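You operate a simulated robot arm through the tools that you are given. There is no shell and no other tool.

The job below is to be done with a simulated robot arm. You get a single attempt, and the scene is never put back.

TASK
Count the yellow-banded nuts on the left half of the low shelf of the blue rack, then put as many of the green-banded nuts from the left half of the low shelf of the blue rack on the green table. Then put the green-banded slotted holder on the small table away on the top of the small trolley. The order counts.

It is judged by the outcome, as a careful person would: the job done as asked, and still so three seconds after it is handed in. It fails if anything else is knocked over, pushed out of place, dropped, spilled or broken.

THE ROBOT
A 6-joint arm with a fingered hand on a trunk, on a base that moves. Base frame: it is fixed to the floor where the robot stands at the start and does not move with it; the origin is under the middle of the robot, x ahead of it, y to its left, z up. Readings come in m, rad, newtons and seconds.
With the tool pointing down near the work surface it reaches from about 0.24 to 0.48 m from the robot's upright axis, wherever it stands. Its first joint turns from -2.897 to 2.897 rad. Places, roughly: green table [-0.1, -4.3, 0.8]; green-banded nut [1.5, -3, 0.5]; green-banded slotted holder [-1, -3, 0.75]; top of the small trolley [-1.3, 2.1, 1]; yellow-banded nut [1.75, -2.75, 0.5]. Payload 2.3 kg.
The TCP is the grasp point between the finger pads, 0.022 m short of the fingertips. In the tool frame z runs along the fingers and y along their closing line. The gripper opens to 0.112 m; its body begins 0.06 m behind the TCP. The gripper is a hand of 3 fingers: y runs from the thumb to the fingers, the wrist lies at [0, 0, -0.218] in the tool frame, and closing takes about 1.5 s.
Orientation is that of the tool frame in the base frame, as a unit quaternion [x, y, z, w]. With the fingers straight down and closing along the base's y, the tool's x points along the base's -x, its y along +y and its z along -z.

THE INTERFACE
- The arm moves only by the tool servo_tool. Its argument "moves" is a list of rows, each a list of 6 numbers: the shift along the tool's x, y, z in m, then the turn, a rotation vector about the tool's x, y, z in degrees. In form: [[dx, dy, dz, rx, ry, rz], ...]. A call has 1 to 20 rows; each row shifts and turns the commanded pose from where the row before left it, along the tool's axes as they then stand. "hand" is the gripper command, from -1 (shut) to 1 (fully open), values between in proportion, set as the call begins (left out, the last holds). Each row takes 0.2 s and may step no farther than 0.05 m and 0.15 rad from the row before; otherwise, or with a gripper value out of range, the whole call is refused. Where a pose cannot be reached the arm comes as near as it can. A force on the tool above 40 N (or 10 N above the force at the start of the call, whichever is more), or a blocked arm, ends the call early, and 0.2 s more pass. The fingers move at their own pace (about 0.072 m/s each) and stop on an object; they squeeze with about 24 N. The grip force told is the motor's: it shows also when the fingers shut on nothing. Time passes only in rows, and 0.2 s behind the last, so rows that do not move let the fingers close. The reply holds the time, the measured pose of the TCP, the force on the tool along the base axes, the opening and the grip force, in the units named above and with some noise, with the torque about the TCP (base axes, N m) and any sound that the robot's microphone picked up, and new pictures: "show" is both (left out), scene, wrist or none.
- Cameras (640 x 400 px; columns grow to the right, rows downward): "scene" is now at [0.0272, 0.1453, 1.3164]; the picture's right is [0.05, -1.00, 0.00], its down [-0.58, -0.03, -0.82] and it looks along [0.82, 0.04, -0.58] (base axes); focal length 250 px, centre (320, 200). "wrist" rides on the gripper at [0.066, 0.003, -0.08] in the tool frame; the picture's right is [-0.05, 1.00, 0.00], its down [-0.77, -0.04, -0.64] and it looks along [-0.64, -0.03, 0.77] (tool axes); focal length 275 px, centre (320, 200). There is no depth. A picture from a camera that has moved, and an enlarged one, comes with that camera's place and axes in the base frame and with its lens.
- raise_lower(by): slides the trunk up (or, below 0, down) by that many m; the arm and the scene camera ride with it, the base frame stays. It gives what a move gives, with no picture.
- base_move(legs): drives the robot by 1 to 6 legs, each [ahead, left, turn to the left] in m, m and rad, along the robot's own axes; the way and the turn of a leg run together, so that a leg with both is an arc; at most 1.5 m and 3.142 rad a leg. The arm and the cameras ride along, it lands a little off, and it stops where it bumps. It gives what a move gives, and a new picture of the scene camera.
- set_fingers(finger1, finger2, thumb_bend): sets how far each is bent, from 0 (flat) to 1 (curled in); at 0.3 the hand is open as for a grip, at 0.7 the pads meet at the TCP. One left out holds its place. A second passes; each finger stops where it meets its share of the squeeze, and holds until it gets a number again. A gripper value or a shape takes the hand back. It gives what a move gives, with no picture; readings hold the bend of each and the force on the fingers (four entries, about 0 where the hand has none), thumb and palm.
- preshape(shape): the hand has 3 fingers and takes this shape, open, in about a second: jaw (thumb against the fingers, like two jaws); tri (thumb and two fingers); tip (a fingertip pinch); poke (one finger out to press); point (the index stretched); flat (the hand flat); cup (the hand cupped); fist (a fist). The gripper value then closes the fingers along that shape, each until it touches; the sizes above hold for jaw. It gives what a move gives, with no picture.
- aim_head(pan, tilt): turns the head with the scene camera to pan (to the left, within 2.705 rad either way) and tilt (down, from -0.506 to 1.204), counted from straight ahead of the robot. It gives what a move gives, and a new picture of the scene camera.
- close_up(camera, box): a new picture of the part [left, top, right, bottom] of that camera's present view, enlarged. The clock stands still meanwhile.
- sign_off(): hands the job in; it is judged then, once.

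Nothing tells you exact positions but the pictures and the camera data. Unless the task says otherwise, let go and move clear before handing in.

The tools are called after "Emit:" as name(argument=value, ...) on one line, values as JSON. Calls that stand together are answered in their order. servo_tool: Moves the arm, as the interface text tells. Its arguments: {"type":"object","properties":{"moves":{"type":"array","items":{"type":"array","items":{"type":"number"}}},"hand":{"type":"number"},"show":{"type":"string","enum":["both","scene","wrist","none"]}},"required":["moves"]} The other tools are called the same way: raise_lower (by) moves the trunk up or down; preshape (shape) gives the hand a shape; set_fingers (finger1, finger2, thumb_bend) moves the fingers one by one; base_move (legs) drives the base; aim_head (pan, tilt) turns the head that bears the scene camera; close_up (camera, box) takes an enlarged picture of a part of a camera's view; sign_off () hands the job in.

At the start:

```text
clock: 0.0
eef_pos: [0.273, 0.0137, 0.7719]
orientation: [0.0, 1.0, -0.001, -0.001]
force: [-0.8, -0.1, 0.5]
torque: [0.04, 0.04, -0.01]
grip_width: 0.1119
grip_force: 0.0
shape: jaw
bend: [0.3, 0.3, 0.3]
finger forces: [0.0, 0.0, 0.0, 0.1, 0.1, 0.0]
trunk travel left (down, up): [-0.225, 0.365]
robot x, y, heading: [-0.0013, -0.0006, -0.001]
head pan, tilt (commanded): [0.047, 0.614]
```

scene: 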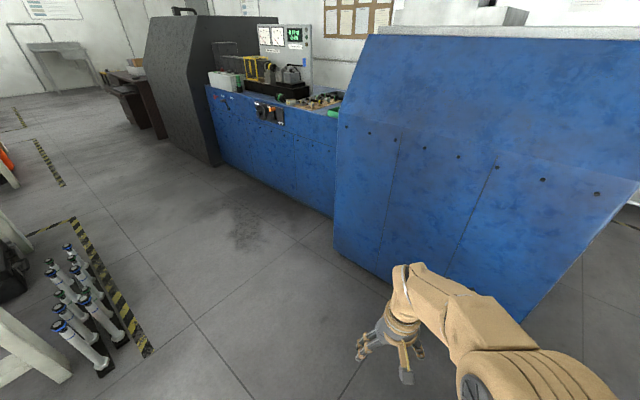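
wrist: 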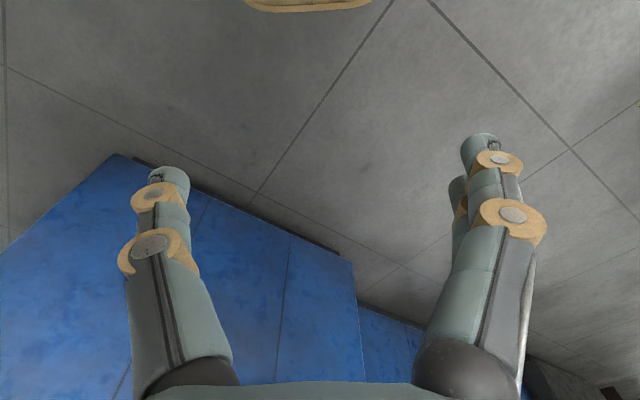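

I see a blue machine just ahead and the floor around it; the work places are mostly off to my right and behind. I'll look around with the head first.

Emit:
aim_head(pan=-1.1, tilt=0.35)

Emit:
aim_head(pan=-2.0, tilt=0.35)

Emit:
aim_head(pan=2.4, tilt=0.4)

```text
clock: 1.4
eef_pos: [0.2735, 0.0126, 0.7713]
orientation: [0.0, 1.0, -0.001, -0.001]
force: [0.6, 0.7, -0.6]
torque: [-0.01, 0.0, 0.03]
grip_width: 0.1119
grip_force: 0.0
shape: jaw
bend: [0.3, 0.3, 0.3]
finger forces: [0.0, 0.1, 0.1, 0.1, 0.0, 0.1]
trunk travel left (down, up): [-0.225, 0.365]
robot x, y, heading: [0.0008, 0.0004, 0.005]
head pan, tilt (commanded): [-1.1, 0.351]
camera scene: at [-0.0183, 0.0582, 1.3404], right [-0.89, -0.45, 0.0], down [-0.16, 0.31, -0.94], along [0.43, -0.84, -0.34], focal length 250 px, centre (320, 200)
```

scene: 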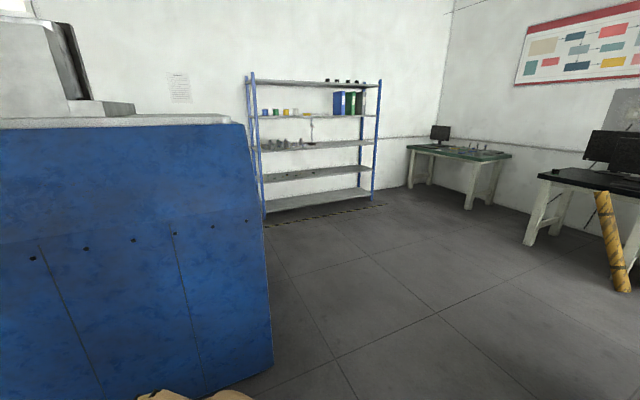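

```text
clock: 2.6
eef_pos: [0.2736, 0.0133, 0.7724]
orientation: [0.0, 1.0, 0.0, 0.0]
force: [0.1, -0.6, 0.4]
torque: [0.0, 0.03, 0.0]
grip_width: 0.112
grip_force: 0.0
shape: jaw
bend: [0.3, 0.3, 0.3]
finger forces: [0.0, 0.0, 0.0, 0.1, 0.0, 0.0]
trunk travel left (down, up): [-0.225, 0.365]
robot x, y, heading: [0.0002, 0.0014, -0.003]
head pan, tilt (commanded): [-2.0, 0.351]
camera scene: at [-0.0994, 0.0564, 1.3404], right [-0.91, 0.42, 0.0], down [0.14, 0.31, -0.94], along [-0.39, -0.85, -0.34], focal length 250 px, centre (320, 200)
```

scene: 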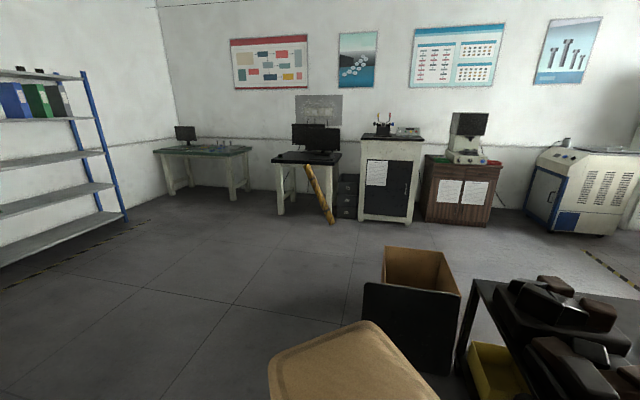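

```text
clock: 6.1
eef_pos: [0.2739, 0.0124, 0.7726]
orientation: [0.0, 1.0, 0.0, 0.0]
force: [-0.1, 0.3, -0.2]
torque: [0.0, 0.0, 0.02]
grip_width: 0.1118
grip_force: 0.0
shape: jaw
bend: [0.3, 0.3, 0.3]
finger forces: [0.1, 0.0, 0.1, 0.0, 0.0, 0.0]
trunk travel left (down, up): [-0.225, 0.365]
robot x, y, heading: [0.0011, -0.0004, -0.003]
head pan, tilt (commanded): [2.4, 0.4]
camera scene: at [-0.1289, 0.2037, 1.3359], right [0.68, 0.74, 0.0], down [0.29, -0.26, -0.92], along [-0.68, 0.62, -0.39], focal length 250 px, centre (320, 200)
```

scene: 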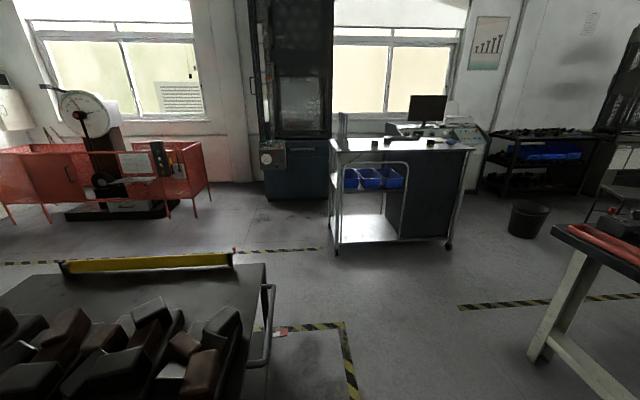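

The blue rack stands ahead-right (front edge roughly from (1.87,-2.13) to (0.87,-3.41)), the green table beyond it, the small black-topped table with a leaning roll near (-1,-3), and the silver trolley behind-left. I'll drive sideways past the blue machine's corner and look at the rack again.

Emit:
base_move(legs=[[0, -1.4, 0], [0, 0, -0.66]])

Emit:
aim_head(pan=0.0, tilt=0.4)

```text
clock: 14.9
eef_pos: [0.2039, -1.5849, 0.7717]
orientation: [0.335, 0.942, 0.0, 0.001]
force: [0.6, -0.1, -0.2]
torque: [-0.01, 0.0, 0.01]
grip_width: 0.1118
grip_force: 0.1
shape: jaw
bend: [0.3, 0.3, 0.3]
finger forces: [0.0, 0.1, 0.0, 0.0, 0.0, 0.1]
trunk travel left (down, up): [-0.225, 0.365]
robot x, y, heading: [-0.0148, -1.424, -0.685]
head pan, tilt (commanded): [2.4, 0.4]
camera scene: at [0.0113, -1.1837, 1.3359], right [0.99, 0.15, 0.0], down [0.06, -0.39, -0.92], along [-0.13, 0.91, -0.39], focal length 250 px, centre (320, 200)
```

scene: 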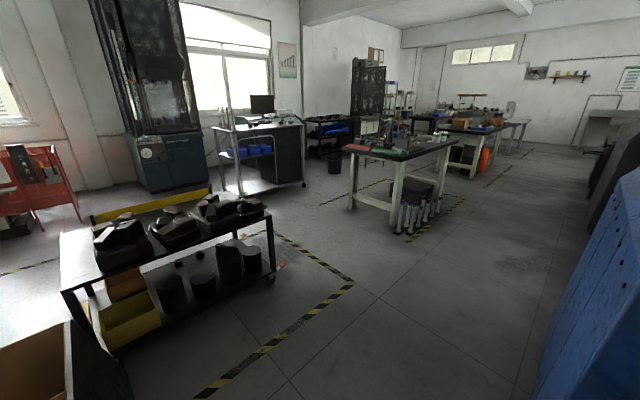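

```text
clock: 17.1
eef_pos: [0.2034, -1.5856, 0.7725]
orientation: [0.334, 0.942, 0.001, 0.0]
force: [0.1, 0.0, 0.1]
torque: [0.0, -0.01, 0.0]
grip_width: 0.1121
grip_force: 0.0
shape: jaw
bend: [0.3, 0.3, 0.3]
finger forces: [0.0, 0.1, 0.0, 0.0, 0.1, 0.0]
trunk travel left (down, up): [-0.225, 0.365]
robot x, y, heading: [-0.0177, -1.424, -0.682]
head pan, tilt (commanded): [0.0, 0.4]
camera scene: at [0.0967, -1.3337, 1.3359], right [-0.63, -0.78, 0.0], down [-0.3, 0.25, -0.92], along [0.71, -0.58, -0.39], focal length 250 px, centre (320, 200)
```

scene: 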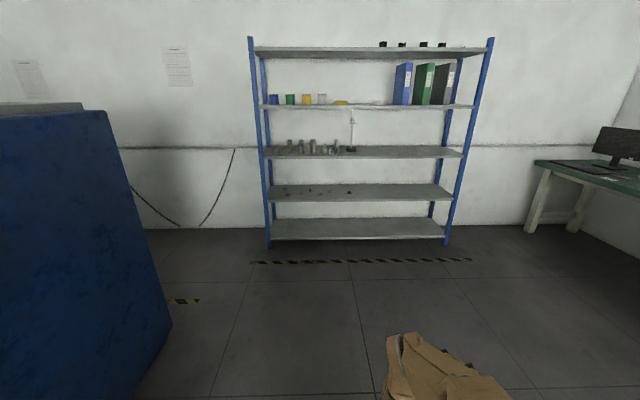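

Emit:
close_up(camera="scene", box=[250, 130, 470, 250])

Emit:
close_up(camera="scene", box=[260, 175, 370, 215])

```text
2.91 times, centred on (360, 190) of scene
camera zoom: at [0.0967, -1.3337, 1.3359], right [-0.63, -0.78, 0.0], down [-0.3, 0.25, -0.92], along [0.71, -0.58, -0.39], focal length 726 px, centre (204, 229)
```

zoom: 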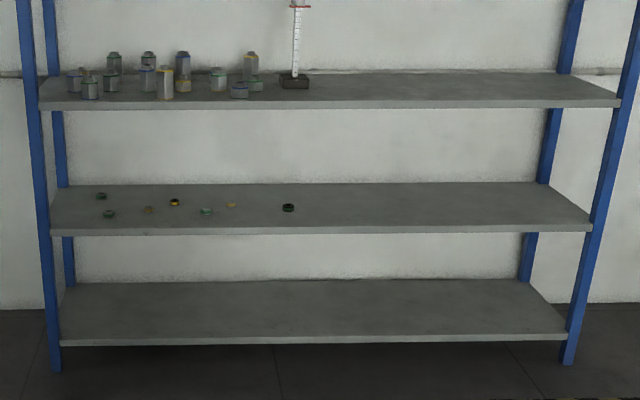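

```text
5.82 times, centred on (315, 195) of scene
camera zoom: at [0.0967, -1.3337, 1.3359], right [-0.63, -0.78, 0.0], down [-0.3, 0.25, -0.92], along [0.71, -0.58, -0.39], focal length 1452 px, centre (349, 229)
```

zoom: 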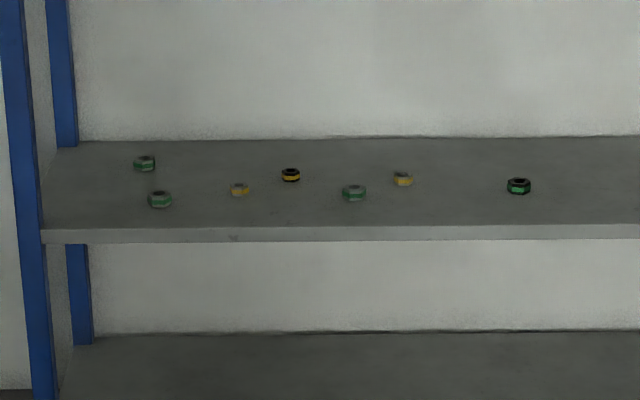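

I see three yellow-ish and four green-ish nuts on the left part of the low shelf (z≈0.5). I'll drive closer to the rack for a clear look before counting.

Emit:
base_move(legs=[[1.15, 0.25, 0.02]])

Emit:
aim_head(pan=0.0, tilt=0.7)

```text
clock: 23.2
eef_pos: [1.282, -2.1019, 0.7718]
orientation: [0.319, 0.948, 0.0, 0.0]
force: [-0.1, -0.2, 1.1]
torque: [-0.02, 0.0, 0.03]
grip_width: 0.1117
grip_force: 0.1
shape: jaw
bend: [0.3, 0.3, 0.3]
finger forces: [0.0, 0.0, 0.0, 0.0, 0.1, 0.0]
trunk travel left (down, up): [-0.225, 0.365]
robot x, y, heading: [1.0582, -1.9466, -0.65]
head pan, tilt (commanded): [0.0, 0.4]
camera scene: at [1.1672, -1.8539, 1.3359], right [-0.6, -0.8, 0.0], down [-0.31, 0.23, -0.92], along [0.73, -0.56, -0.39], focal length 250 px, centre (320, 200)
```

scene: 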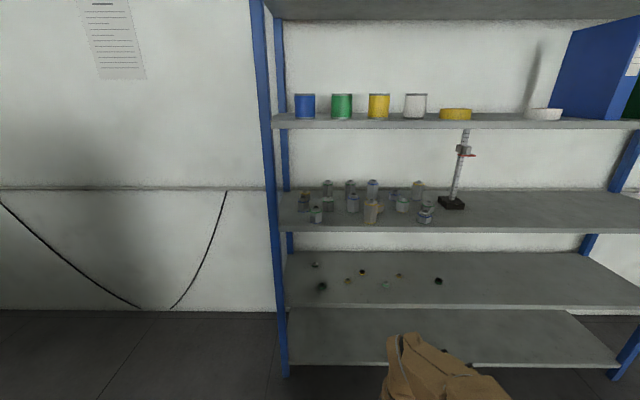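

```text
clock: 24.0
eef_pos: [1.2828, -2.1012, 0.7718]
orientation: [0.318, 0.948, 0.0, 0.0]
force: [0.7, -0.2, 0.3]
torque: [-0.02, 0.01, 0.01]
grip_width: 0.112
grip_force: 0.2
shape: jaw
bend: [0.3, 0.3, 0.3]
finger forces: [0.1, 0.0, 0.0, 0.1, 0.1, 0.0]
trunk travel left (down, up): [-0.225, 0.365]
robot x, y, heading: [1.0579, -1.9466, -0.646]
head pan, tilt (commanded): [0.0, 0.7]
camera scene: at [1.161, -1.8492, 1.3091], right [-0.6, -0.8, 0.0], down [-0.51, 0.39, -0.77], along [0.61, -0.46, -0.64], focal length 250 px, centre (320, 200)
```

scene: 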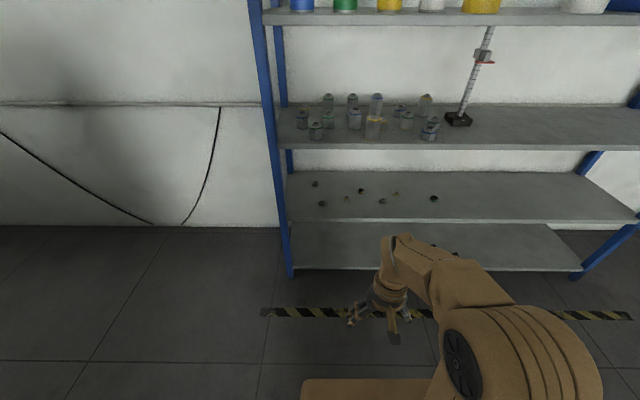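

Emit:
close_up(camera="scene", box=[280, 165, 380, 228])

Emit:
close_up(camera="scene", box=[360, 165, 460, 228])

Emit:
close_up(camera="scene", box=[270, 160, 640, 300])

```text
6.35 times, centred on (330, 196) of scene
camera zoom: at [1.161, -1.8492, 1.3091], right [-0.6, -0.8, 0.0], down [-0.51, 0.39, -0.77], along [0.61, -0.46, -0.64], focal length 1584 px, centre (256, 222)
```

zoom: 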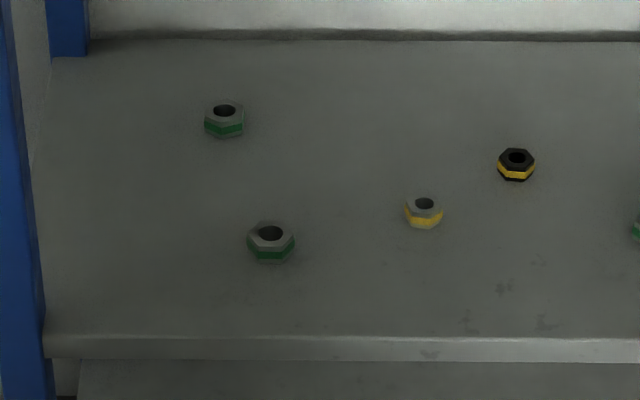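

```text
6.35 times, centred on (410, 196) of scene
camera zoom: at [1.161, -1.8492, 1.3091], right [-0.6, -0.8, 0.0], down [-0.51, 0.39, -0.77], along [0.61, -0.46, -0.64], focal length 1584 px, centre (-251, 222)
```

zoom: 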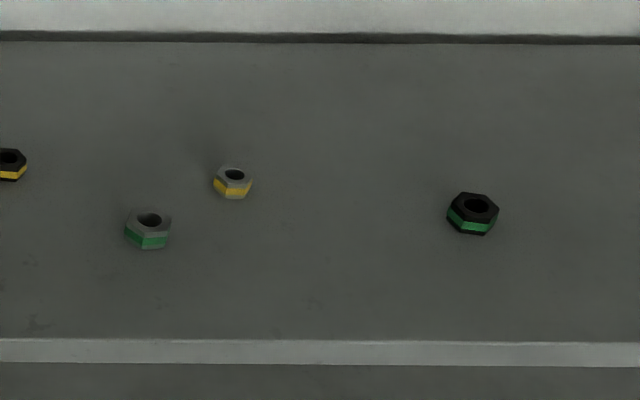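

```text
1.73 times, centred on (455, 230) of scene
camera zoom: at [1.161, -1.8492, 1.3091], right [-0.6, -0.8, 0.0], down [-0.51, 0.39, -0.77], along [0.61, -0.46, -0.64], focal length 432 px, centre (86, 148)
```

zoom: 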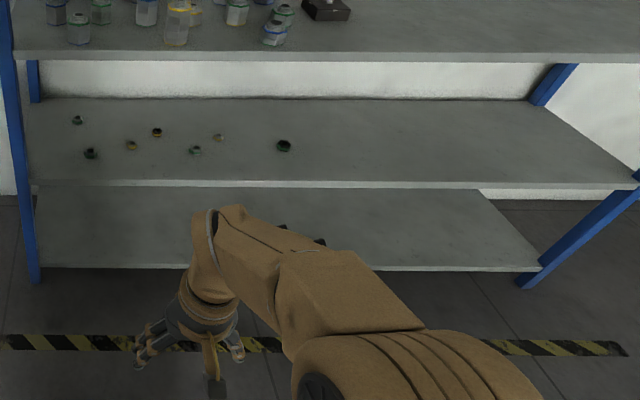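

Close-ups show three yellow-banded nuts (two grey, one black) and four green-banded ones (three grey, one black) on the left half, so three green-banded nuts must go to the green table. I'll look down at my own base and arm to judge how near I can stand to the rack.

Emit:
aim_head(pan=0.0, tilt=1.2)

Emit:
aim_head(pan=0.9, tilt=1.2)

```text
clock: 24.9
eef_pos: [1.2833, -2.1004, 0.7707]
orientation: [0.318, 0.948, 0.0, 0.0]
force: [0.3, 0.2, 0.8]
torque: [-0.01, 0.0, 0.0]
grip_width: 0.1118
grip_force: 0.1
shape: jaw
bend: [0.3, 0.3, 0.3]
finger forces: [0.0, 0.0, 0.0, 0.0, 0.0, 0.0]
trunk travel left (down, up): [-0.225, 0.365]
robot x, y, heading: [1.0562, -1.9463, -0.647]
head pan, tilt (commanded): [0.0, 1.201]
camera scene: at [1.1379, -1.8318, 1.2731], right [-0.6, -0.8, 0.0], down [-0.74, 0.56, -0.36], along [0.29, -0.22, -0.93], focal length 250 px, centre (320, 200)
```

scene: 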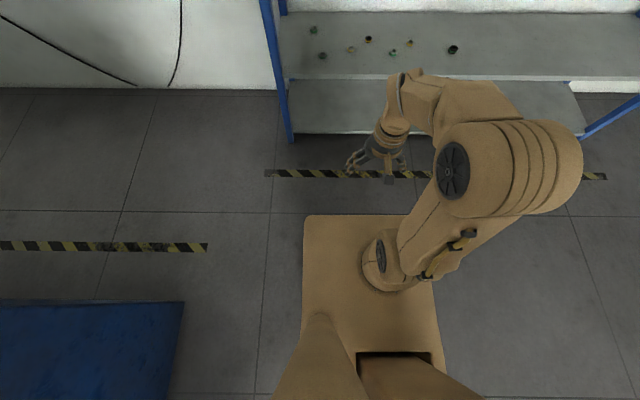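

```text
clock: 26.1
eef_pos: [1.2832, -2.1012, 0.7712]
orientation: [0.319, 0.948, 0.0, 0.001]
force: [0.5, -0.4, -0.1]
torque: [0.0, 0.0, -0.02]
grip_width: 0.112
grip_force: 0.0
shape: jaw
bend: [0.3, 0.3, 0.3]
finger forces: [0.0, 0.1, 0.0, 0.1, 0.0, 0.1]
trunk travel left (down, up): [-0.225, 0.365]
robot x, y, heading: [1.0576, -1.9475, -0.649]
head pan, tilt (commanded): [0.901, 1.201]
camera scene: at [1.1474, -1.784, 1.2731], right [0.25, -0.97, 0.0], down [-0.9, -0.23, -0.36], along [0.35, 0.09, -0.93], focal length 250 px, centre (320, 200)
```

scene: 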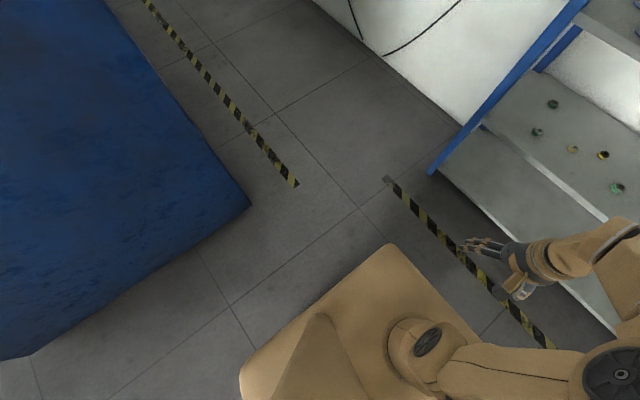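

My platform front reaches about 0.3 m ahead of the axis and the shelf edge is about 0.85 m ahead, so there is free room here. I'll lower the trunk and try a forward-tilted hand pose at shelf height before going in.

Emit:
raise_lower(by=-0.2)

Emit:
aim_head(pan=0.0, tilt=0.9)

Emit:
servo_tool(moves=[[-0.04, 0, 0, 0, 0, 0], [-0.04, 0, 0, 0, 0, 0], [-0.04, 0, 0, 0, 0, 0], [-0.04, 0, 0, 0, 0, 0], [0, 0, 0, 0, -7.5, 0], [0, 0, 0, 0, -7.5, 0], [0, 0, 0, 0, -7.5, 0], [0, 0, 0, 0, -7.5, 0], [0, 0, 0, 0, 0, 0]], show="both")

```text
clock: 28.3
eef_pos: [1.2832, -2.1019, 0.5731]
orientation: [0.318, 0.948, 0.0, 0.0]
force: [0.1, 0.5, -0.6]
torque: [-0.01, -0.06, 0.03]
grip_width: 0.1119
grip_force: 0.0
shape: jaw
bend: [0.3, 0.3, 0.3]
finger forces: [0.0, 0.0, 0.0, 0.1, 0.0, 0.1]
trunk travel left (down, up): [-0.025, 0.565]
robot x, y, heading: [1.0553, -1.9443, -0.646]
head pan, tilt (commanded): [0.901, 1.201]
```

```text
clock: 29.5
eef_pos: [1.2835, -2.1001, 0.572]
orientation: [0.318, 0.948, 0.0, 0.0]
force: [0.4, 0.6, 0.2]
torque: [0.0, -0.04, -0.02]
grip_width: 0.1119
grip_force: 0.1
shape: jaw
bend: [0.3, 0.3, 0.3]
finger forces: [0.0, 0.1, 0.0, 0.0, 0.1, 0.1]
trunk travel left (down, up): [-0.025, 0.565]
robot x, y, heading: [1.0582, -1.9448, -0.651]
head pan, tilt (commanded): [0.0, 0.901]
camera scene: at [1.1535, -1.8435, 1.0929], right [-0.6, -0.8, 0.0], down [-0.63, 0.47, -0.62], along [0.5, -0.37, -0.78], focal length 250 px, centre (320, 200)
```

scene: 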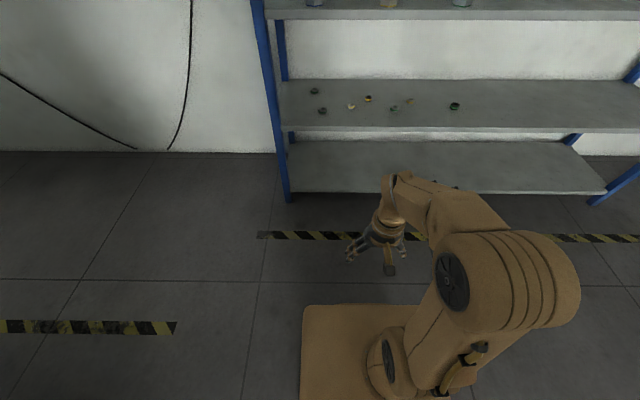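

```text
clock: 31.5
eef_pos: [1.4109, -2.1976, 0.5703]
orientation: [0.307, 0.916, -0.082, 0.245]
force: [-0.2, 0.3, 0.3]
torque: [-0.03, -0.03, 0.02]
grip_width: 0.1118
grip_force: 0.1
shape: jaw
bend: [0.3, 0.3, 0.3]
finger forces: [0.1, 0.0, 0.1, 0.1, 0.0, 0.0]
trunk travel left (down, up): [-0.025, 0.565]
robot x, y, heading: [1.0608, -1.9445, -0.643]
head pan, tilt (commanded): [0.0, 0.901]
camera scene: at [1.1534, -1.8435, 1.0929], right [-0.6, -0.8, 0.0], down [-0.62, 0.47, -0.62], along [0.5, -0.37, -0.78], focal length 250 px, centre (320, 200)
camera wrist: at [1.3344, -2.1377, 0.6075], right [0.64, 0.77, 0.02], down [0.26, -0.24, 0.94], along [0.73, -0.59, -0.35], focal length 275 px, centre (320, 200)
```

scene: 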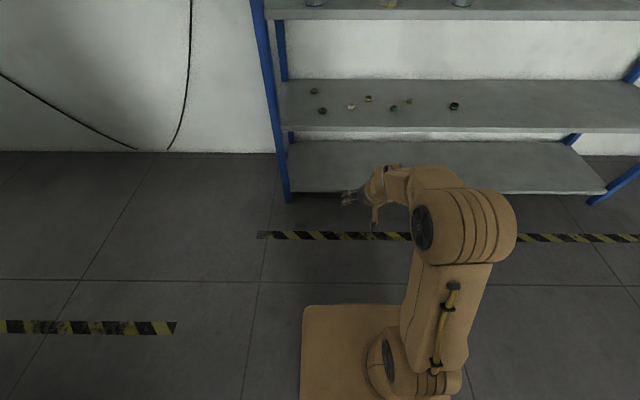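
wrist: 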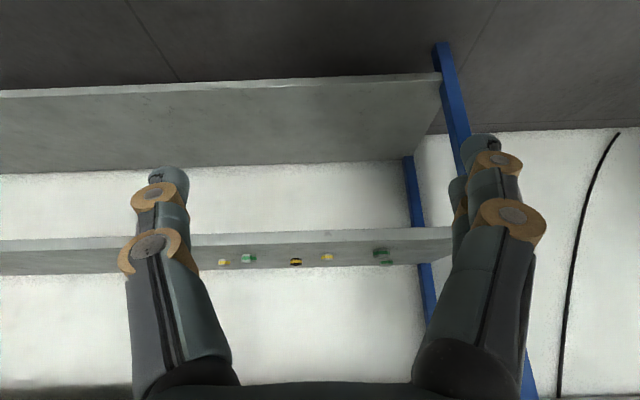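

The tilted pose works. I'll take close-ups from both cameras to pin down the shelf height and edge distance.

Emit:
close_up(camera="scene", box=[280, 70, 480, 195])

Emit:
close_up(camera="wrist", box=[190, 200, 450, 362])

Emit:
close_up(camera="scene", box=[240, 0, 480, 150])

```text
3.20 times, centred on (380, 132) of scene
camera zoom: at [1.1534, -1.8435, 1.0929], right [-0.6, -0.8, 0.0], down [-0.62, 0.47, -0.62], along [0.5, -0.37, -0.78], focal length 799 px, centre (128, 416)
```

zoom: 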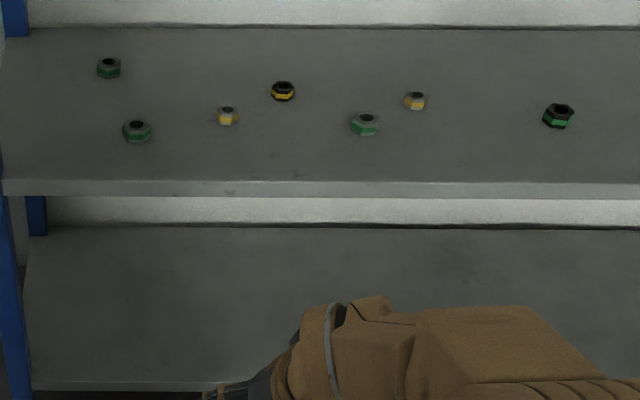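

```text
2.46 times, centred on (320, 281) of wrist
camera zoom: at [1.3344, -2.1377, 0.6075], right [0.64, 0.77, 0.02], down [0.26, -0.24, 0.94], along [0.73, -0.59, -0.35], focal length 678 px, centre (320, 1)
```

zoom: 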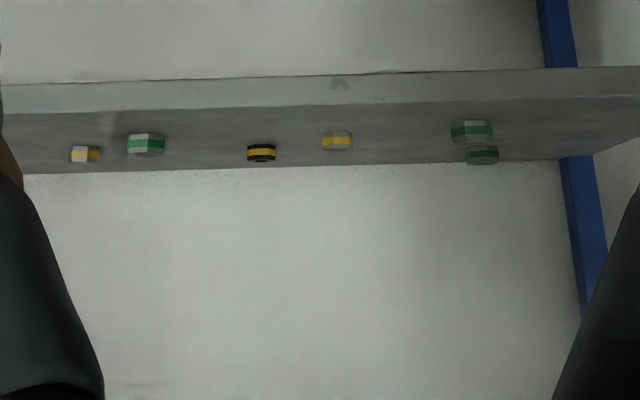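

```text
2.67 times, centred on (360, 75) of scene
camera zoom: at [1.1534, -1.8435, 1.0929], right [-0.6, -0.8, 0.0], down [-0.62, 0.47, -0.62], along [0.5, -0.37, -0.78], focal length 666 px, centre (213, 533)
```

zoom: 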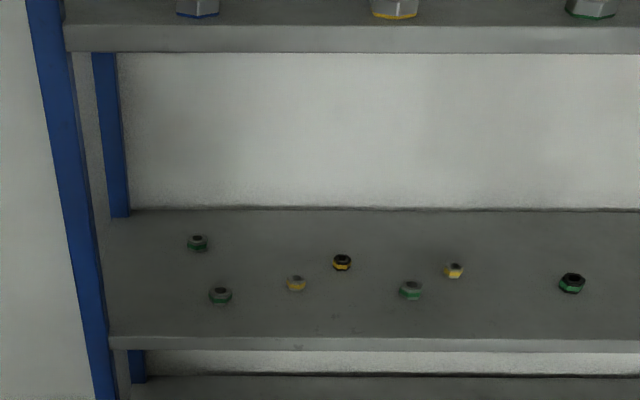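

Two views agree: shelf top at z≈0.503, its front edge 0.85 m ahead of my axis, the shelf above at z≈0.857. I'll check what the "tip" and "tri" hand shapes look like for picking small nuts with a tilted hand.

Emit:
preshape(shape="tip")

Emit:
close_up(camera="wrist", box=[0, 0, 640, 400])

Emit:
close_up(camera="scene", box=[320, 150, 440, 225])

Emit:
preshape(shape="tri")

Emit:
close_up(camera="wrist", box=[0, 0, 640, 400])

Emit:
close_up(camera="scene", box=[320, 150, 440, 225])

```text
clock: 32.4
eef_pos: [1.4105, -2.1985, 0.571]
orientation: [0.307, 0.916, -0.082, 0.245]
force: [0.6, 0.2, -0.4]
torque: [0.0, 0.03, -0.02]
grip_width: 0.1118
grip_force: 0.0
shape: tip
bend: [0.3, 0.3, 0.3]
finger forces: [0.0, 0.1, 0.1, 0.0, 0.1, 0.0]
trunk travel left (down, up): [-0.025, 0.565]
robot x, y, heading: [1.0611, -1.95, -0.648]
head pan, tilt (commanded): [0.0, 0.901]
```

```text
1.00 times, centred on (320, 200) of wrist (not enlarged: the box is as wide or as high as the picture)
camera zoom: at [1.3345, -2.1378, 0.6075], right [0.64, 0.77, 0.02], down [0.26, -0.24, 0.94], along [0.73, -0.59, -0.35], focal length 275 px, centre (320, 200)
```

zoom: 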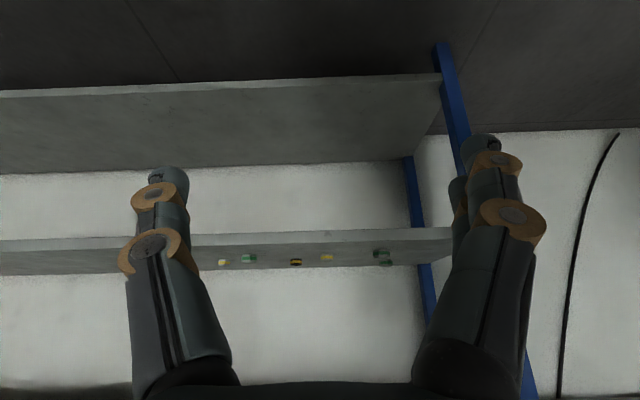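

```text
5.33 times, centred on (380, 188) of scene
camera zoom: at [1.1535, -1.8436, 1.0929], right [-0.6, -0.8, 0.0], down [-0.63, 0.47, -0.62], along [0.5, -0.37, -0.78], focal length 1331 px, centre (0, 267)
```

zoom: 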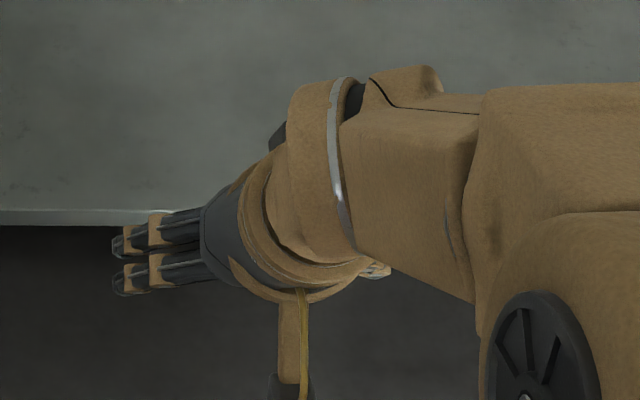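

```text
clock: 33.3
eef_pos: [1.4111, -2.1983, 0.5717]
orientation: [0.307, 0.916, -0.082, 0.245]
force: [0.4, 0.2, -0.3]
torque: [0.03, -0.04, 0.0]
grip_width: 0.112
grip_force: 0.0
shape: tri
bend: [0.3, 0.3, 0.3]
finger forces: [0.0, 0.0, 0.0, 0.0, 0.1, 0.0]
trunk travel left (down, up): [-0.025, 0.565]
robot x, y, heading: [1.0508, -1.9466, -0.653]
head pan, tilt (commanded): [0.0, 0.901]
```

```text
1.00 times, centred on (320, 200) of wrist (not enlarged: the box is as wide or as high as the picture)
camera zoom: at [1.3345, -2.1378, 0.6075], right [0.63, 0.77, 0.02], down [0.26, -0.24, 0.94], along [0.73, -0.59, -0.35], focal length 275 px, centre (320, 200)
```

zoom: 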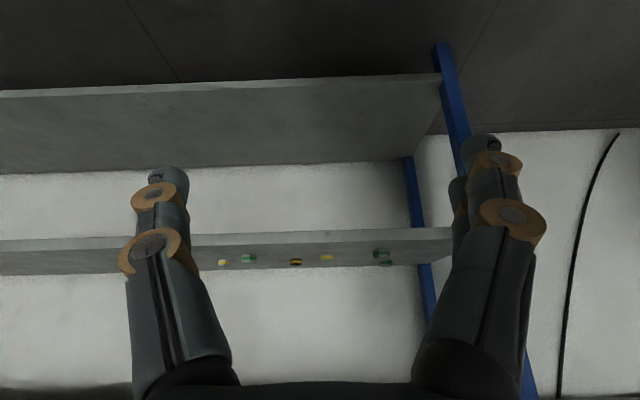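

```text
5.33 times, centred on (380, 188) of scene
camera zoom: at [1.1535, -1.8436, 1.0929], right [-0.6, -0.8, 0.0], down [-0.63, 0.47, -0.62], along [0.5, -0.37, -0.78], focal length 1331 px, centre (0, 267)
```

zoom: 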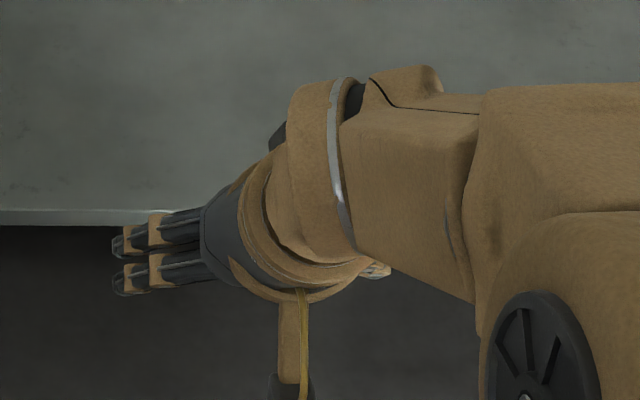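

The hand is slender (fingers about 2 cm apart), so a modest tilt will do. I'll triangulate the elbow and forearm height using two head pans, to be sure it clears the shelf above.

Emit:
aim_head(pan=0.5, tilt=1.0)

Emit:
aim_head(pan=-0.6, tilt=1.0)

```text
clock: 34.2
eef_pos: [1.4106, -2.1987, 0.5716]
orientation: [0.308, 0.915, -0.083, 0.246]
force: [0.2, -1.2, -0.3]
torque: [-0.01, -0.02, 0.0]
grip_width: 0.1117
grip_force: 0.0
shape: tri
bend: [0.3, 0.3, 0.3]
finger forces: [0.1, 0.0, 0.0, 0.1, 0.0, 0.1]
trunk travel left (down, up): [-0.025, 0.565]
robot x, y, heading: [1.0565, -1.9456, -0.648]
head pan, tilt (commanded): [0.499, 1.0]
camera scene: at [1.1621, -1.8084, 1.0857], right [-0.15, -0.99, 0.0], down [-0.83, 0.13, -0.54], along [0.53, -0.08, -0.84], focal length 250 px, centre (320, 200)
```

scene: 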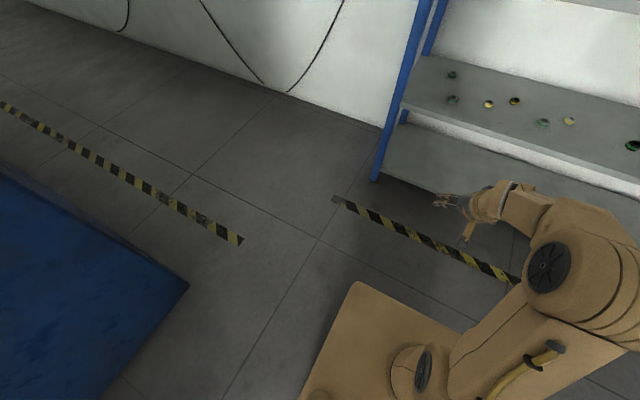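

```text
clock: 35.6
eef_pos: [1.4105, -2.1984, 0.571]
orientation: [0.307, 0.916, -0.081, 0.245]
force: [0.7, -0.1, 0.7]
torque: [0.0, 0.0, 0.01]
grip_width: 0.1121
grip_force: 0.1
shape: tri
bend: [0.3, 0.3, 0.3]
finger forces: [0.0, 0.0, 0.0, 0.0, 0.0, 0.1]
trunk travel left (down, up): [-0.025, 0.565]
robot x, y, heading: [1.0552, -1.9465, -0.647]
head pan, tilt (commanded): [-0.6, 1.0]
camera scene: at [1.1154, -1.8641, 1.0857], right [-0.95, -0.32, 0.0], down [-0.27, 0.8, -0.54], along [0.17, -0.51, -0.84], focal length 250 px, centre (320, 200)
```

scene: 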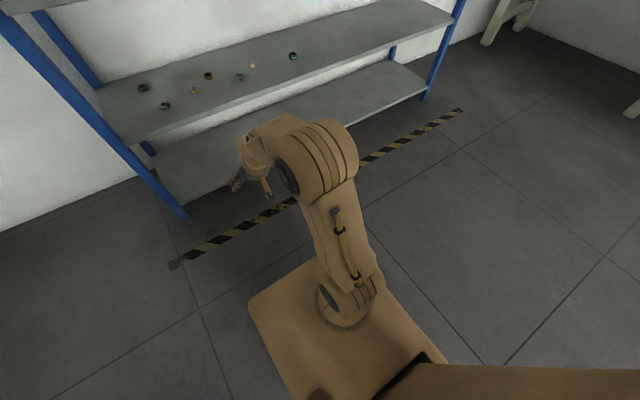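

The elbow sits about 0.14 m ahead at z≈0.89 with the forearm sloping down, so a 20–30° tilted hand should pass well under the upper shelf if I first retract, drive up, then reach in. I'll return to the jaw shape, retract the hand and drive near the first green-banded nut (front-left one).

Emit:
preshape(shape="jaw")

Emit:
servo_tool(moves=[[0.0346, 0, -0.02, 0, 0, 0], [0.0346, 0, -0.02, 0, 0, 0], [0.0346, 0, -0.02, 0, 0, 0], [0, 0, 0, 0, 0, 0]], hand=0.5, show="none")

Emit:
base_move(legs=[[0.38, 0.12, 0]])

Emit:
aim_head(pan=0.0, tilt=1.1)

```text
clock: 36.5
eef_pos: [1.4094, -2.1978, 0.5721]
orientation: [0.306, 0.916, -0.082, 0.245]
force: [-0.5, 0.3, 0.2]
torque: [0.0, -0.01, -0.01]
grip_width: 0.1118
grip_force: 0.1
shape: jaw
bend: [0.3, 0.3, 0.3]
finger forces: [0.1, 0.0, 0.0, 0.0, 0.0, 0.1]
trunk travel left (down, up): [-0.025, 0.565]
robot x, y, heading: [1.0543, -1.9471, -0.651]
head pan, tilt (commanded): [-0.6, 1.0]
```

```text
clock: 37.5
eef_pos: [1.3234, -2.1333, 0.576]
orientation: [0.308, 0.916, -0.082, 0.243]
force: [0.5, 0.2, 0.0]
torque: [0.03, 0.0, -0.05]
grip_width: 0.0843
grip_force: 0.1
shape: jaw
bend: [0.63, 0.63, 0.6]
finger forces: [0.1, 0.0, 0.0, 0.0, 0.0, 0.0]
out of reach, approached as far as the arm can: row 3
trunk travel left (down, up): [-0.025, 0.565]
robot x, y, heading: [1.0557, -1.9464, -0.646]
head pan, tilt (commanded): [-0.6, 1.0]
```

```text
clock: 39.9
eef_pos: [1.6949, -2.2651, 0.5756]
orientation: [0.306, 0.917, -0.081, 0.244]
force: [0.3, -0.2, -0.2]
torque: [0.0, 0.04, -0.01]
grip_width: 0.0843
grip_force: 0.1
shape: jaw
bend: [0.63, 0.63, 0.6]
finger forces: [0.1, 0.1, 0.1, 0.1, 0.0, 0.0]
trunk travel left (down, up): [-0.025, 0.565]
robot x, y, heading: [1.4267, -2.0808, -0.645]
head pan, tilt (commanded): [-0.6, 1.0]
camera scene: at [1.4867, -1.9956, 1.0857], right [-0.95, -0.32, 0.0], down [-0.27, 0.8, -0.54], along [0.17, -0.51, -0.84], focal length 250 px, centre (320, 200)
```

scene: 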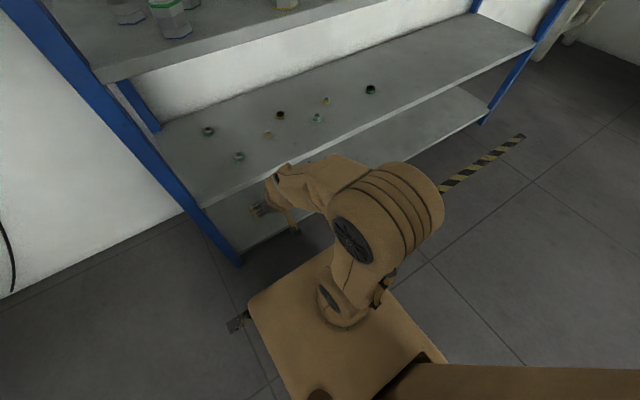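

```text
clock: 40.9
eef_pos: [1.6953, -2.2659, 0.5765]
orientation: [0.306, 0.917, -0.081, 0.245]
force: [0.1, -0.2, 0.7]
torque: [-0.02, -0.01, 0.0]
grip_width: 0.0844
grip_force: 0.0
shape: jaw
bend: [0.63, 0.63, 0.6]
finger forces: [0.1, 0.0, 0.0, 0.0, 0.1, 0.0]
trunk travel left (down, up): [-0.025, 0.565]
robot x, y, heading: [1.428, -2.0798, -0.64]
head pan, tilt (commanded): [0.0, 1.1]
camera scene: at [1.5149, -1.9676, 1.0791], right [-0.6, -0.8, 0.0], down [-0.71, 0.54, -0.45], along [0.36, -0.27, -0.89], focal length 250 px, centre (320, 200)
```

scene: 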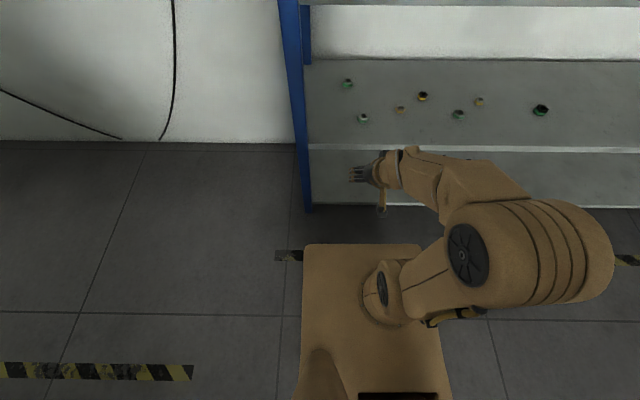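

Geometry checks out: shelf edge is ~0.48 m ahead and the front-left green nut is ~0.57 m ahead, centred on the hand. I'll creep 0.10 m forward, with the hand still short of the shelf edge.

Emit:
base_move(legs=[[0.1, 0.0, 0]])

Emit:
close_up(camera="scene", box=[290, 60, 530, 210])

Emit:
close_up(camera="wrist", box=[0, 0, 640, 400])

```text
clock: 42.1
eef_pos: [1.7729, -2.3235, 0.5766]
orientation: [0.306, 0.917, -0.082, 0.243]
force: [-0.1, -0.3, 0.1]
torque: [0.0, -0.01, -0.02]
grip_width: 0.0845
grip_force: 0.0
shape: jaw
bend: [0.63, 0.63, 0.6]
finger forces: [0.0, 0.1, 0.0, 0.1, 0.0, 0.0]
trunk travel left (down, up): [-0.025, 0.565]
robot x, y, heading: [1.5054, -2.137, -0.648]
head pan, tilt (commanded): [0.0, 1.1]
camera scene: at [1.5922, -2.0257, 1.079], right [-0.6, -0.8, 0.0], down [-0.71, 0.54, -0.45], along [0.36, -0.27, -0.89], focal length 250 px, centre (320, 200)
```

scene: 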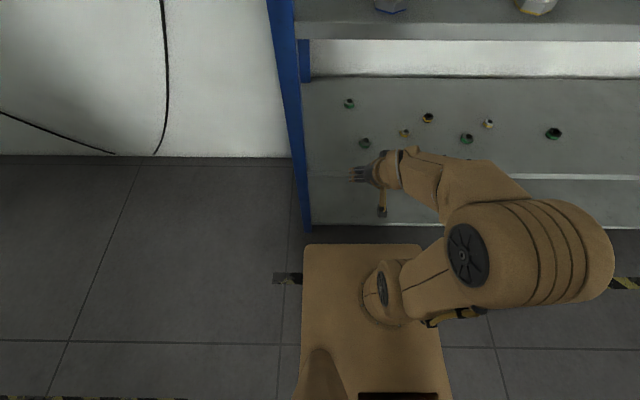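

```text
2.67 times, centred on (410, 135) of scene
camera zoom: at [1.5922, -2.0257, 1.079], right [-0.6, -0.8, 0.0], down [-0.71, 0.54, -0.45], along [0.36, -0.27, -0.89], focal length 666 px, centre (80, 373)
```

zoom: 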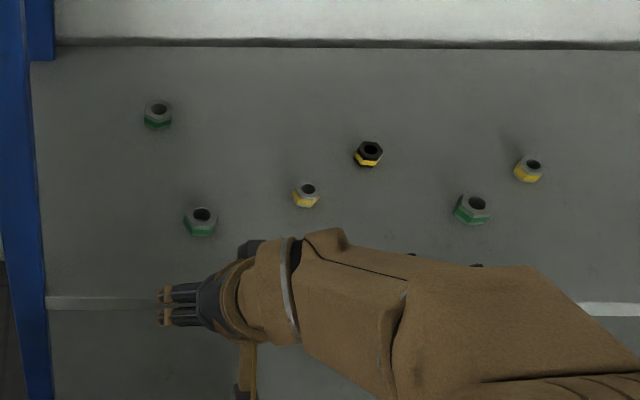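

```text
1.00 times, centred on (320, 200) of wrist (not enlarged: the box is as wide or as high as the picture)
camera zoom: at [1.6968, -2.2632, 0.6132], right [0.63, 0.77, 0.02], down [0.26, -0.24, 0.94], along [0.73, -0.59, -0.35], focal length 275 px, centre (320, 200)
```

zoom: 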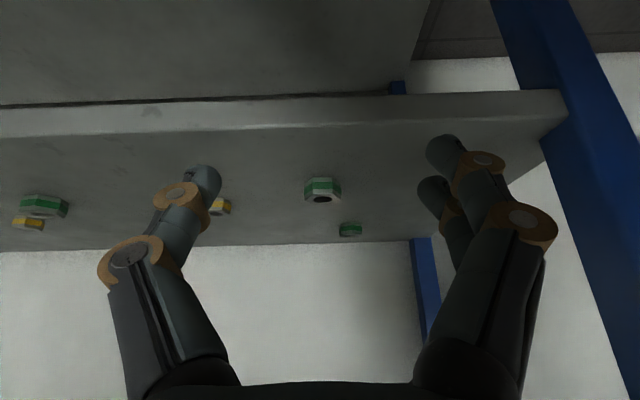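

The first nut is dead ahead by about 0.147 m and well centred. I'll reach in level above the shelf, fingertips just above the nut tops.

Emit:
servo_tool(moves=[[-0.0255, 0, 0.0147, 0, 0, 0], [-0.0255, 0, 0.0147, 0, 0, 0], [-0.0255, 0, 0.0147, 0, 0, 0], [-0.0255, 0, 0.0147, 0, 0, 0], [0, 0, 0, 0, 0, 0]], show="both")

```text
clock: 43.3
eef_pos: [1.869, -2.3956, 0.5761]
orientation: [0.306, 0.917, -0.083, 0.243]
force: [0.8, -0.7, -1.3]
torque: [0.0, -0.01, -0.02]
grip_width: 0.0842
grip_force: 0.1
shape: jaw
bend: [0.63, 0.63, 0.6]
finger forces: [0.1, 0.0, 0.0, 0.1, 0.1, 0.0]
trunk travel left (down, up): [-0.025, 0.565]
robot x, y, heading: [1.5048, -2.1363, -0.647]
head pan, tilt (commanded): [0.0, 1.1]
camera scene: at [1.5923, -2.0258, 1.079], right [-0.6, -0.8, 0.0], down [-0.71, 0.54, -0.45], along [0.36, -0.27, -0.89], focal length 250 px, centre (320, 200)
camera wrist: at [1.7929, -2.3351, 0.6132], right [0.63, 0.77, 0.02], down [0.26, -0.24, 0.94], along [0.73, -0.59, -0.35], focal length 275 px, centre (320, 200)
```

scene: 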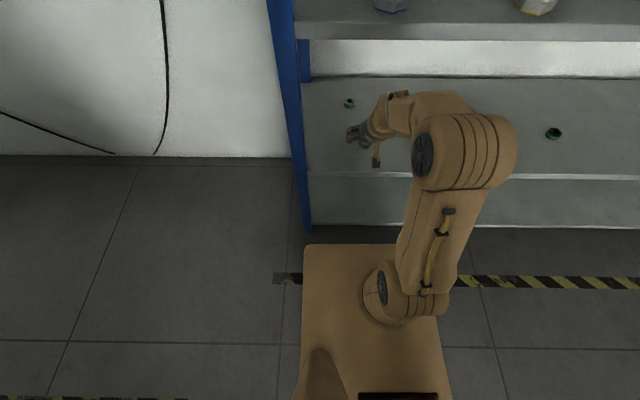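
wrist: 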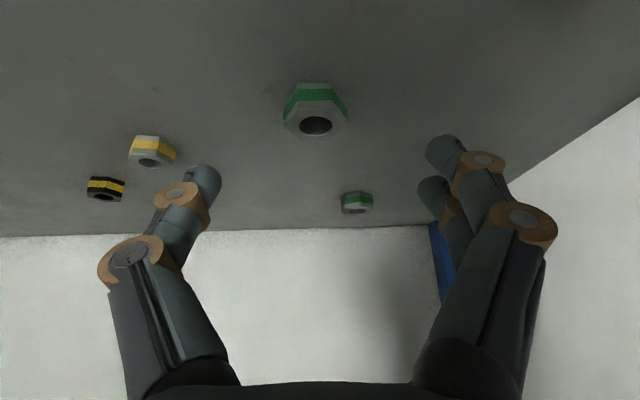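

The nut is about 2 cm ahead of the grasp point. I'll ease the tilt to ~22°, move over it and go down most of the way.

Emit:
servo_tool(moves=[[0, 0, 0, 0, 4, 0], [0, 0, 0, 0, 4, 0], [-0.0144, -0.0026, 0.0057, 0, 0, 0], [0.0047, 0, 0.0118, 0, 0, 0], [0.0047, 0, 0.0118, 0, 0, 0], [0.0047, 0, 0.0118, 0, 0, 0], [0, 0, 0, 0, 0, 0]], show="both")

```text
clock: 44.9
eef_pos: [1.8785, -2.4055, 0.5381]
orientation: [0.312, 0.931, -0.061, 0.18]
force: [0.8, -0.2, 0.2]
torque: [0.01, -0.03, 0.03]
grip_width: 0.0842
grip_force: 0.0
shape: jaw
bend: [0.63, 0.63, 0.6]
finger forces: [0.0, 0.1, 0.0, 0.1, 0.1, 0.1]
trunk travel left (down, up): [-0.025, 0.565]
robot x, y, heading: [1.5079, -2.1355, -0.645]
head pan, tilt (commanded): [0.0, 1.1]
camera scene: at [1.5923, -2.0257, 1.079], right [-0.6, -0.8, 0.0], down [-0.71, 0.54, -0.45], along [0.36, -0.27, -0.89], focal length 250 px, centre (320, 200)
camera wrist: at [1.8076, -2.3494, 0.588], right [0.64, 0.77, 0.02], down [0.36, -0.32, 0.88], along [0.68, -0.55, -0.48], focal length 275 px, centre (320, 200)
```

scene: 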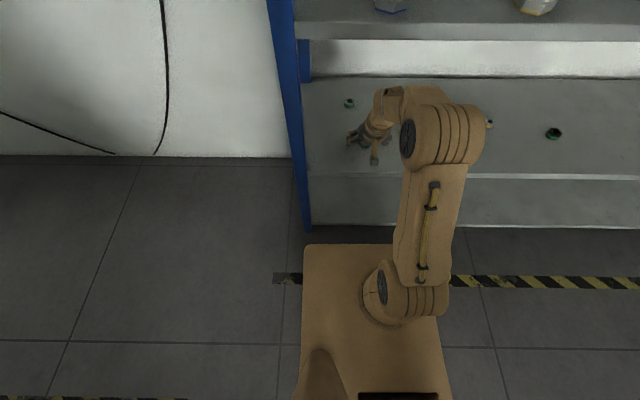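
wrist: 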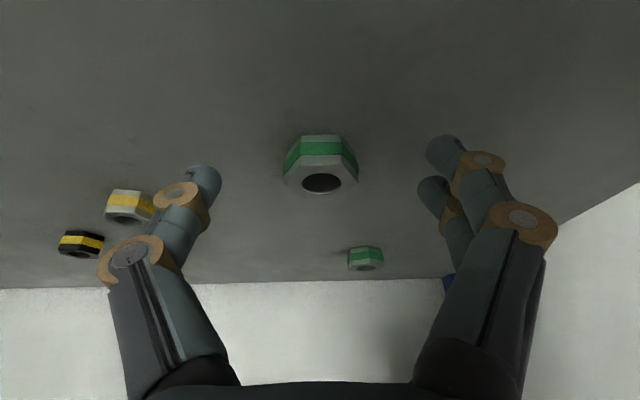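

The nut is centred between thumb and fingers. I'll nudge forward and down a few mm, then close.

Emit:
servo_tool(moves=[[-0.0037, 0, 0.0068, 0, 0, 0], [0, 0, 0, 0, 0, 0]], show="wrist")

Emit:
servo_tool(moves=[[0, 0, 0, 0, 0, 0], [0, 0, 0, 0, 0, 0], [0, 0, 0, 0, 0, 0], [0, 0, 0, 0, 0, 0], [0, 0, 0, 0, 0, 0], [0, 0, 0, 0, 0, 0]], hand=-1, show="wrist")

```text
clock: 45.5
eef_pos: [1.8828, -2.4098, 0.5322]
orientation: [0.312, 0.931, -0.06, 0.18]
force: [-0.2, -0.2, 0.5]
torque: [-0.02, 0.01, 0.03]
grip_width: 0.0844
grip_force: 0.1
shape: jaw
bend: [0.63, 0.63, 0.6]
finger forces: [0.1, 0.0, 0.0, 0.0, 0.1, 0.1]
trunk travel left (down, up): [-0.025, 0.565]
robot x, y, heading: [1.5097, -2.1397, -0.646]
head pan, tilt (commanded): [0.0, 1.1]
camera wrist: at [1.8121, -2.3525, 0.5833], right [0.64, 0.77, 0.02], down [0.36, -0.32, 0.88], along [0.68, -0.55, -0.48], focal length 275 px, centre (320, 200)
```

wrist: 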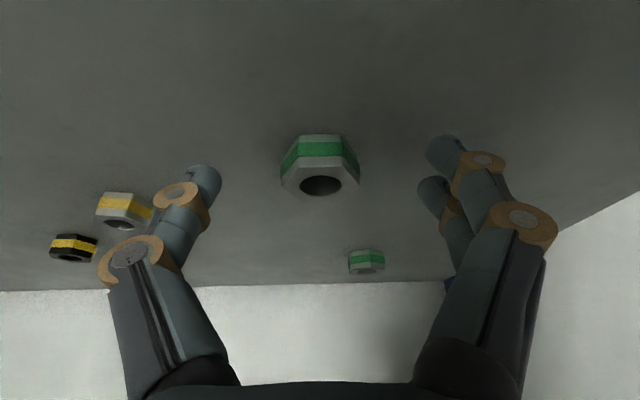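

```text
clock: 46.9
eef_pos: [1.8828, -2.4086, 0.5329]
orientation: [0.311, 0.932, -0.06, 0.178]
force: [-0.1, -0.5, 0.3]
torque: [0.03, -0.01, 0.05]
grip_width: 0.0002
grip_force: 24.0
shape: jaw
bend: [0.67, 0.72, 0.74]
finger forces: [0.0, 0.1, 0.0, 0.1, 0.0, 0.1]
trunk travel left (down, up): [-0.025, 0.565]
robot x, y, heading: [1.5049, -2.1341, -0.644]
head pan, tilt (commanded): [0.0, 1.1]
camera wrist: at [1.812, -2.3525, 0.5833], right [0.64, 0.77, 0.02], down [0.36, -0.32, 0.88], along [0.68, -0.55, -0.48], focal length 275 px, centre (320, 200)
```

wrist: 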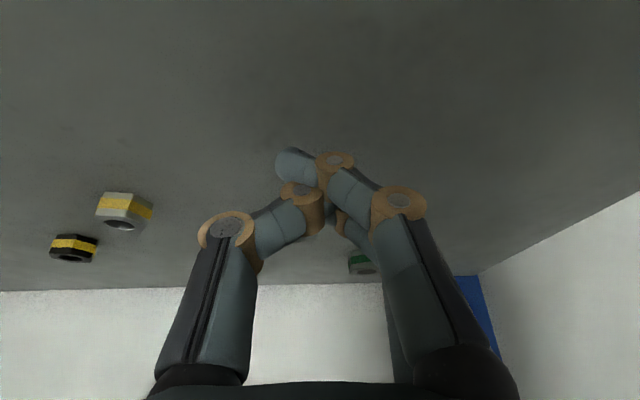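

The fingers shut on nothing — they seem to have passed over the nut. I'll reopen and look.

Emit:
servo_tool(moves=[[0, 0, 0, 0, 0, 0], [0, 0, 0, 0, 0, 0], [0, 0, 0, 0, 0, 0], [0, 0, 0, 0, 0, 0], [0, 0, 0, 0, 0, 0]], hand=0.3, show="wrist")

Emit:
close_up(camera="wrist", box=[160, 80, 480, 280])

```text
clock: 48.1
eef_pos: [1.8826, -2.4098, 0.5328]
orientation: [0.311, 0.931, -0.06, 0.179]
force: [-0.4, -0.9, -0.5]
torque: [0.0, 0.0, -0.03]
grip_width: 0.0725
grip_force: 0.0
shape: jaw
bend: [0.7, 0.7, 0.67]
finger forces: [0.1, 0.0, 0.0, 0.1, 0.1, 0.0]
trunk travel left (down, up): [-0.025, 0.565]
robot x, y, heading: [1.5036, -2.1339, -0.647]
head pan, tilt (commanded): [0.0, 1.1]
camera wrist: at [1.812, -2.3525, 0.5833], right [0.64, 0.77, 0.02], down [0.36, -0.32, 0.88], along [0.68, -0.55, -0.48], focal length 275 px, centre (320, 200)
```

wrist: 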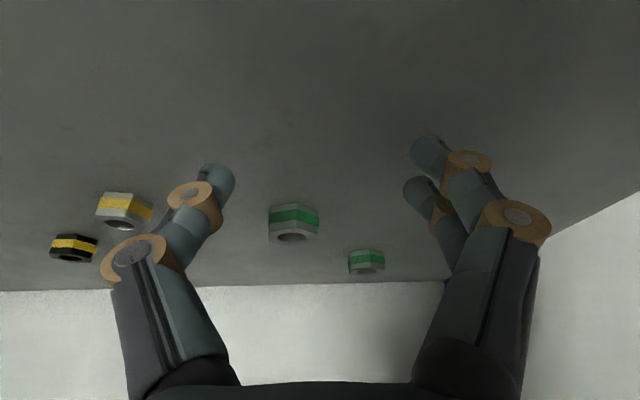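

```text
2.00 times, centred on (320, 180) of wrist
camera zoom: at [1.812, -2.3525, 0.5833], right [0.64, 0.77, 0.02], down [0.36, -0.32, 0.88], along [0.68, -0.55, -0.48], focal length 551 px, centre (320, 240)
```

zoom: 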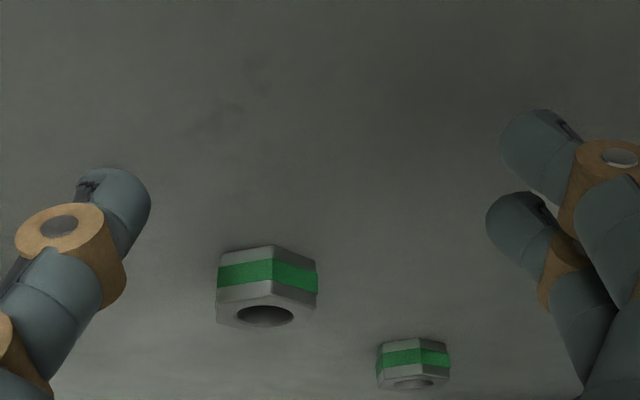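

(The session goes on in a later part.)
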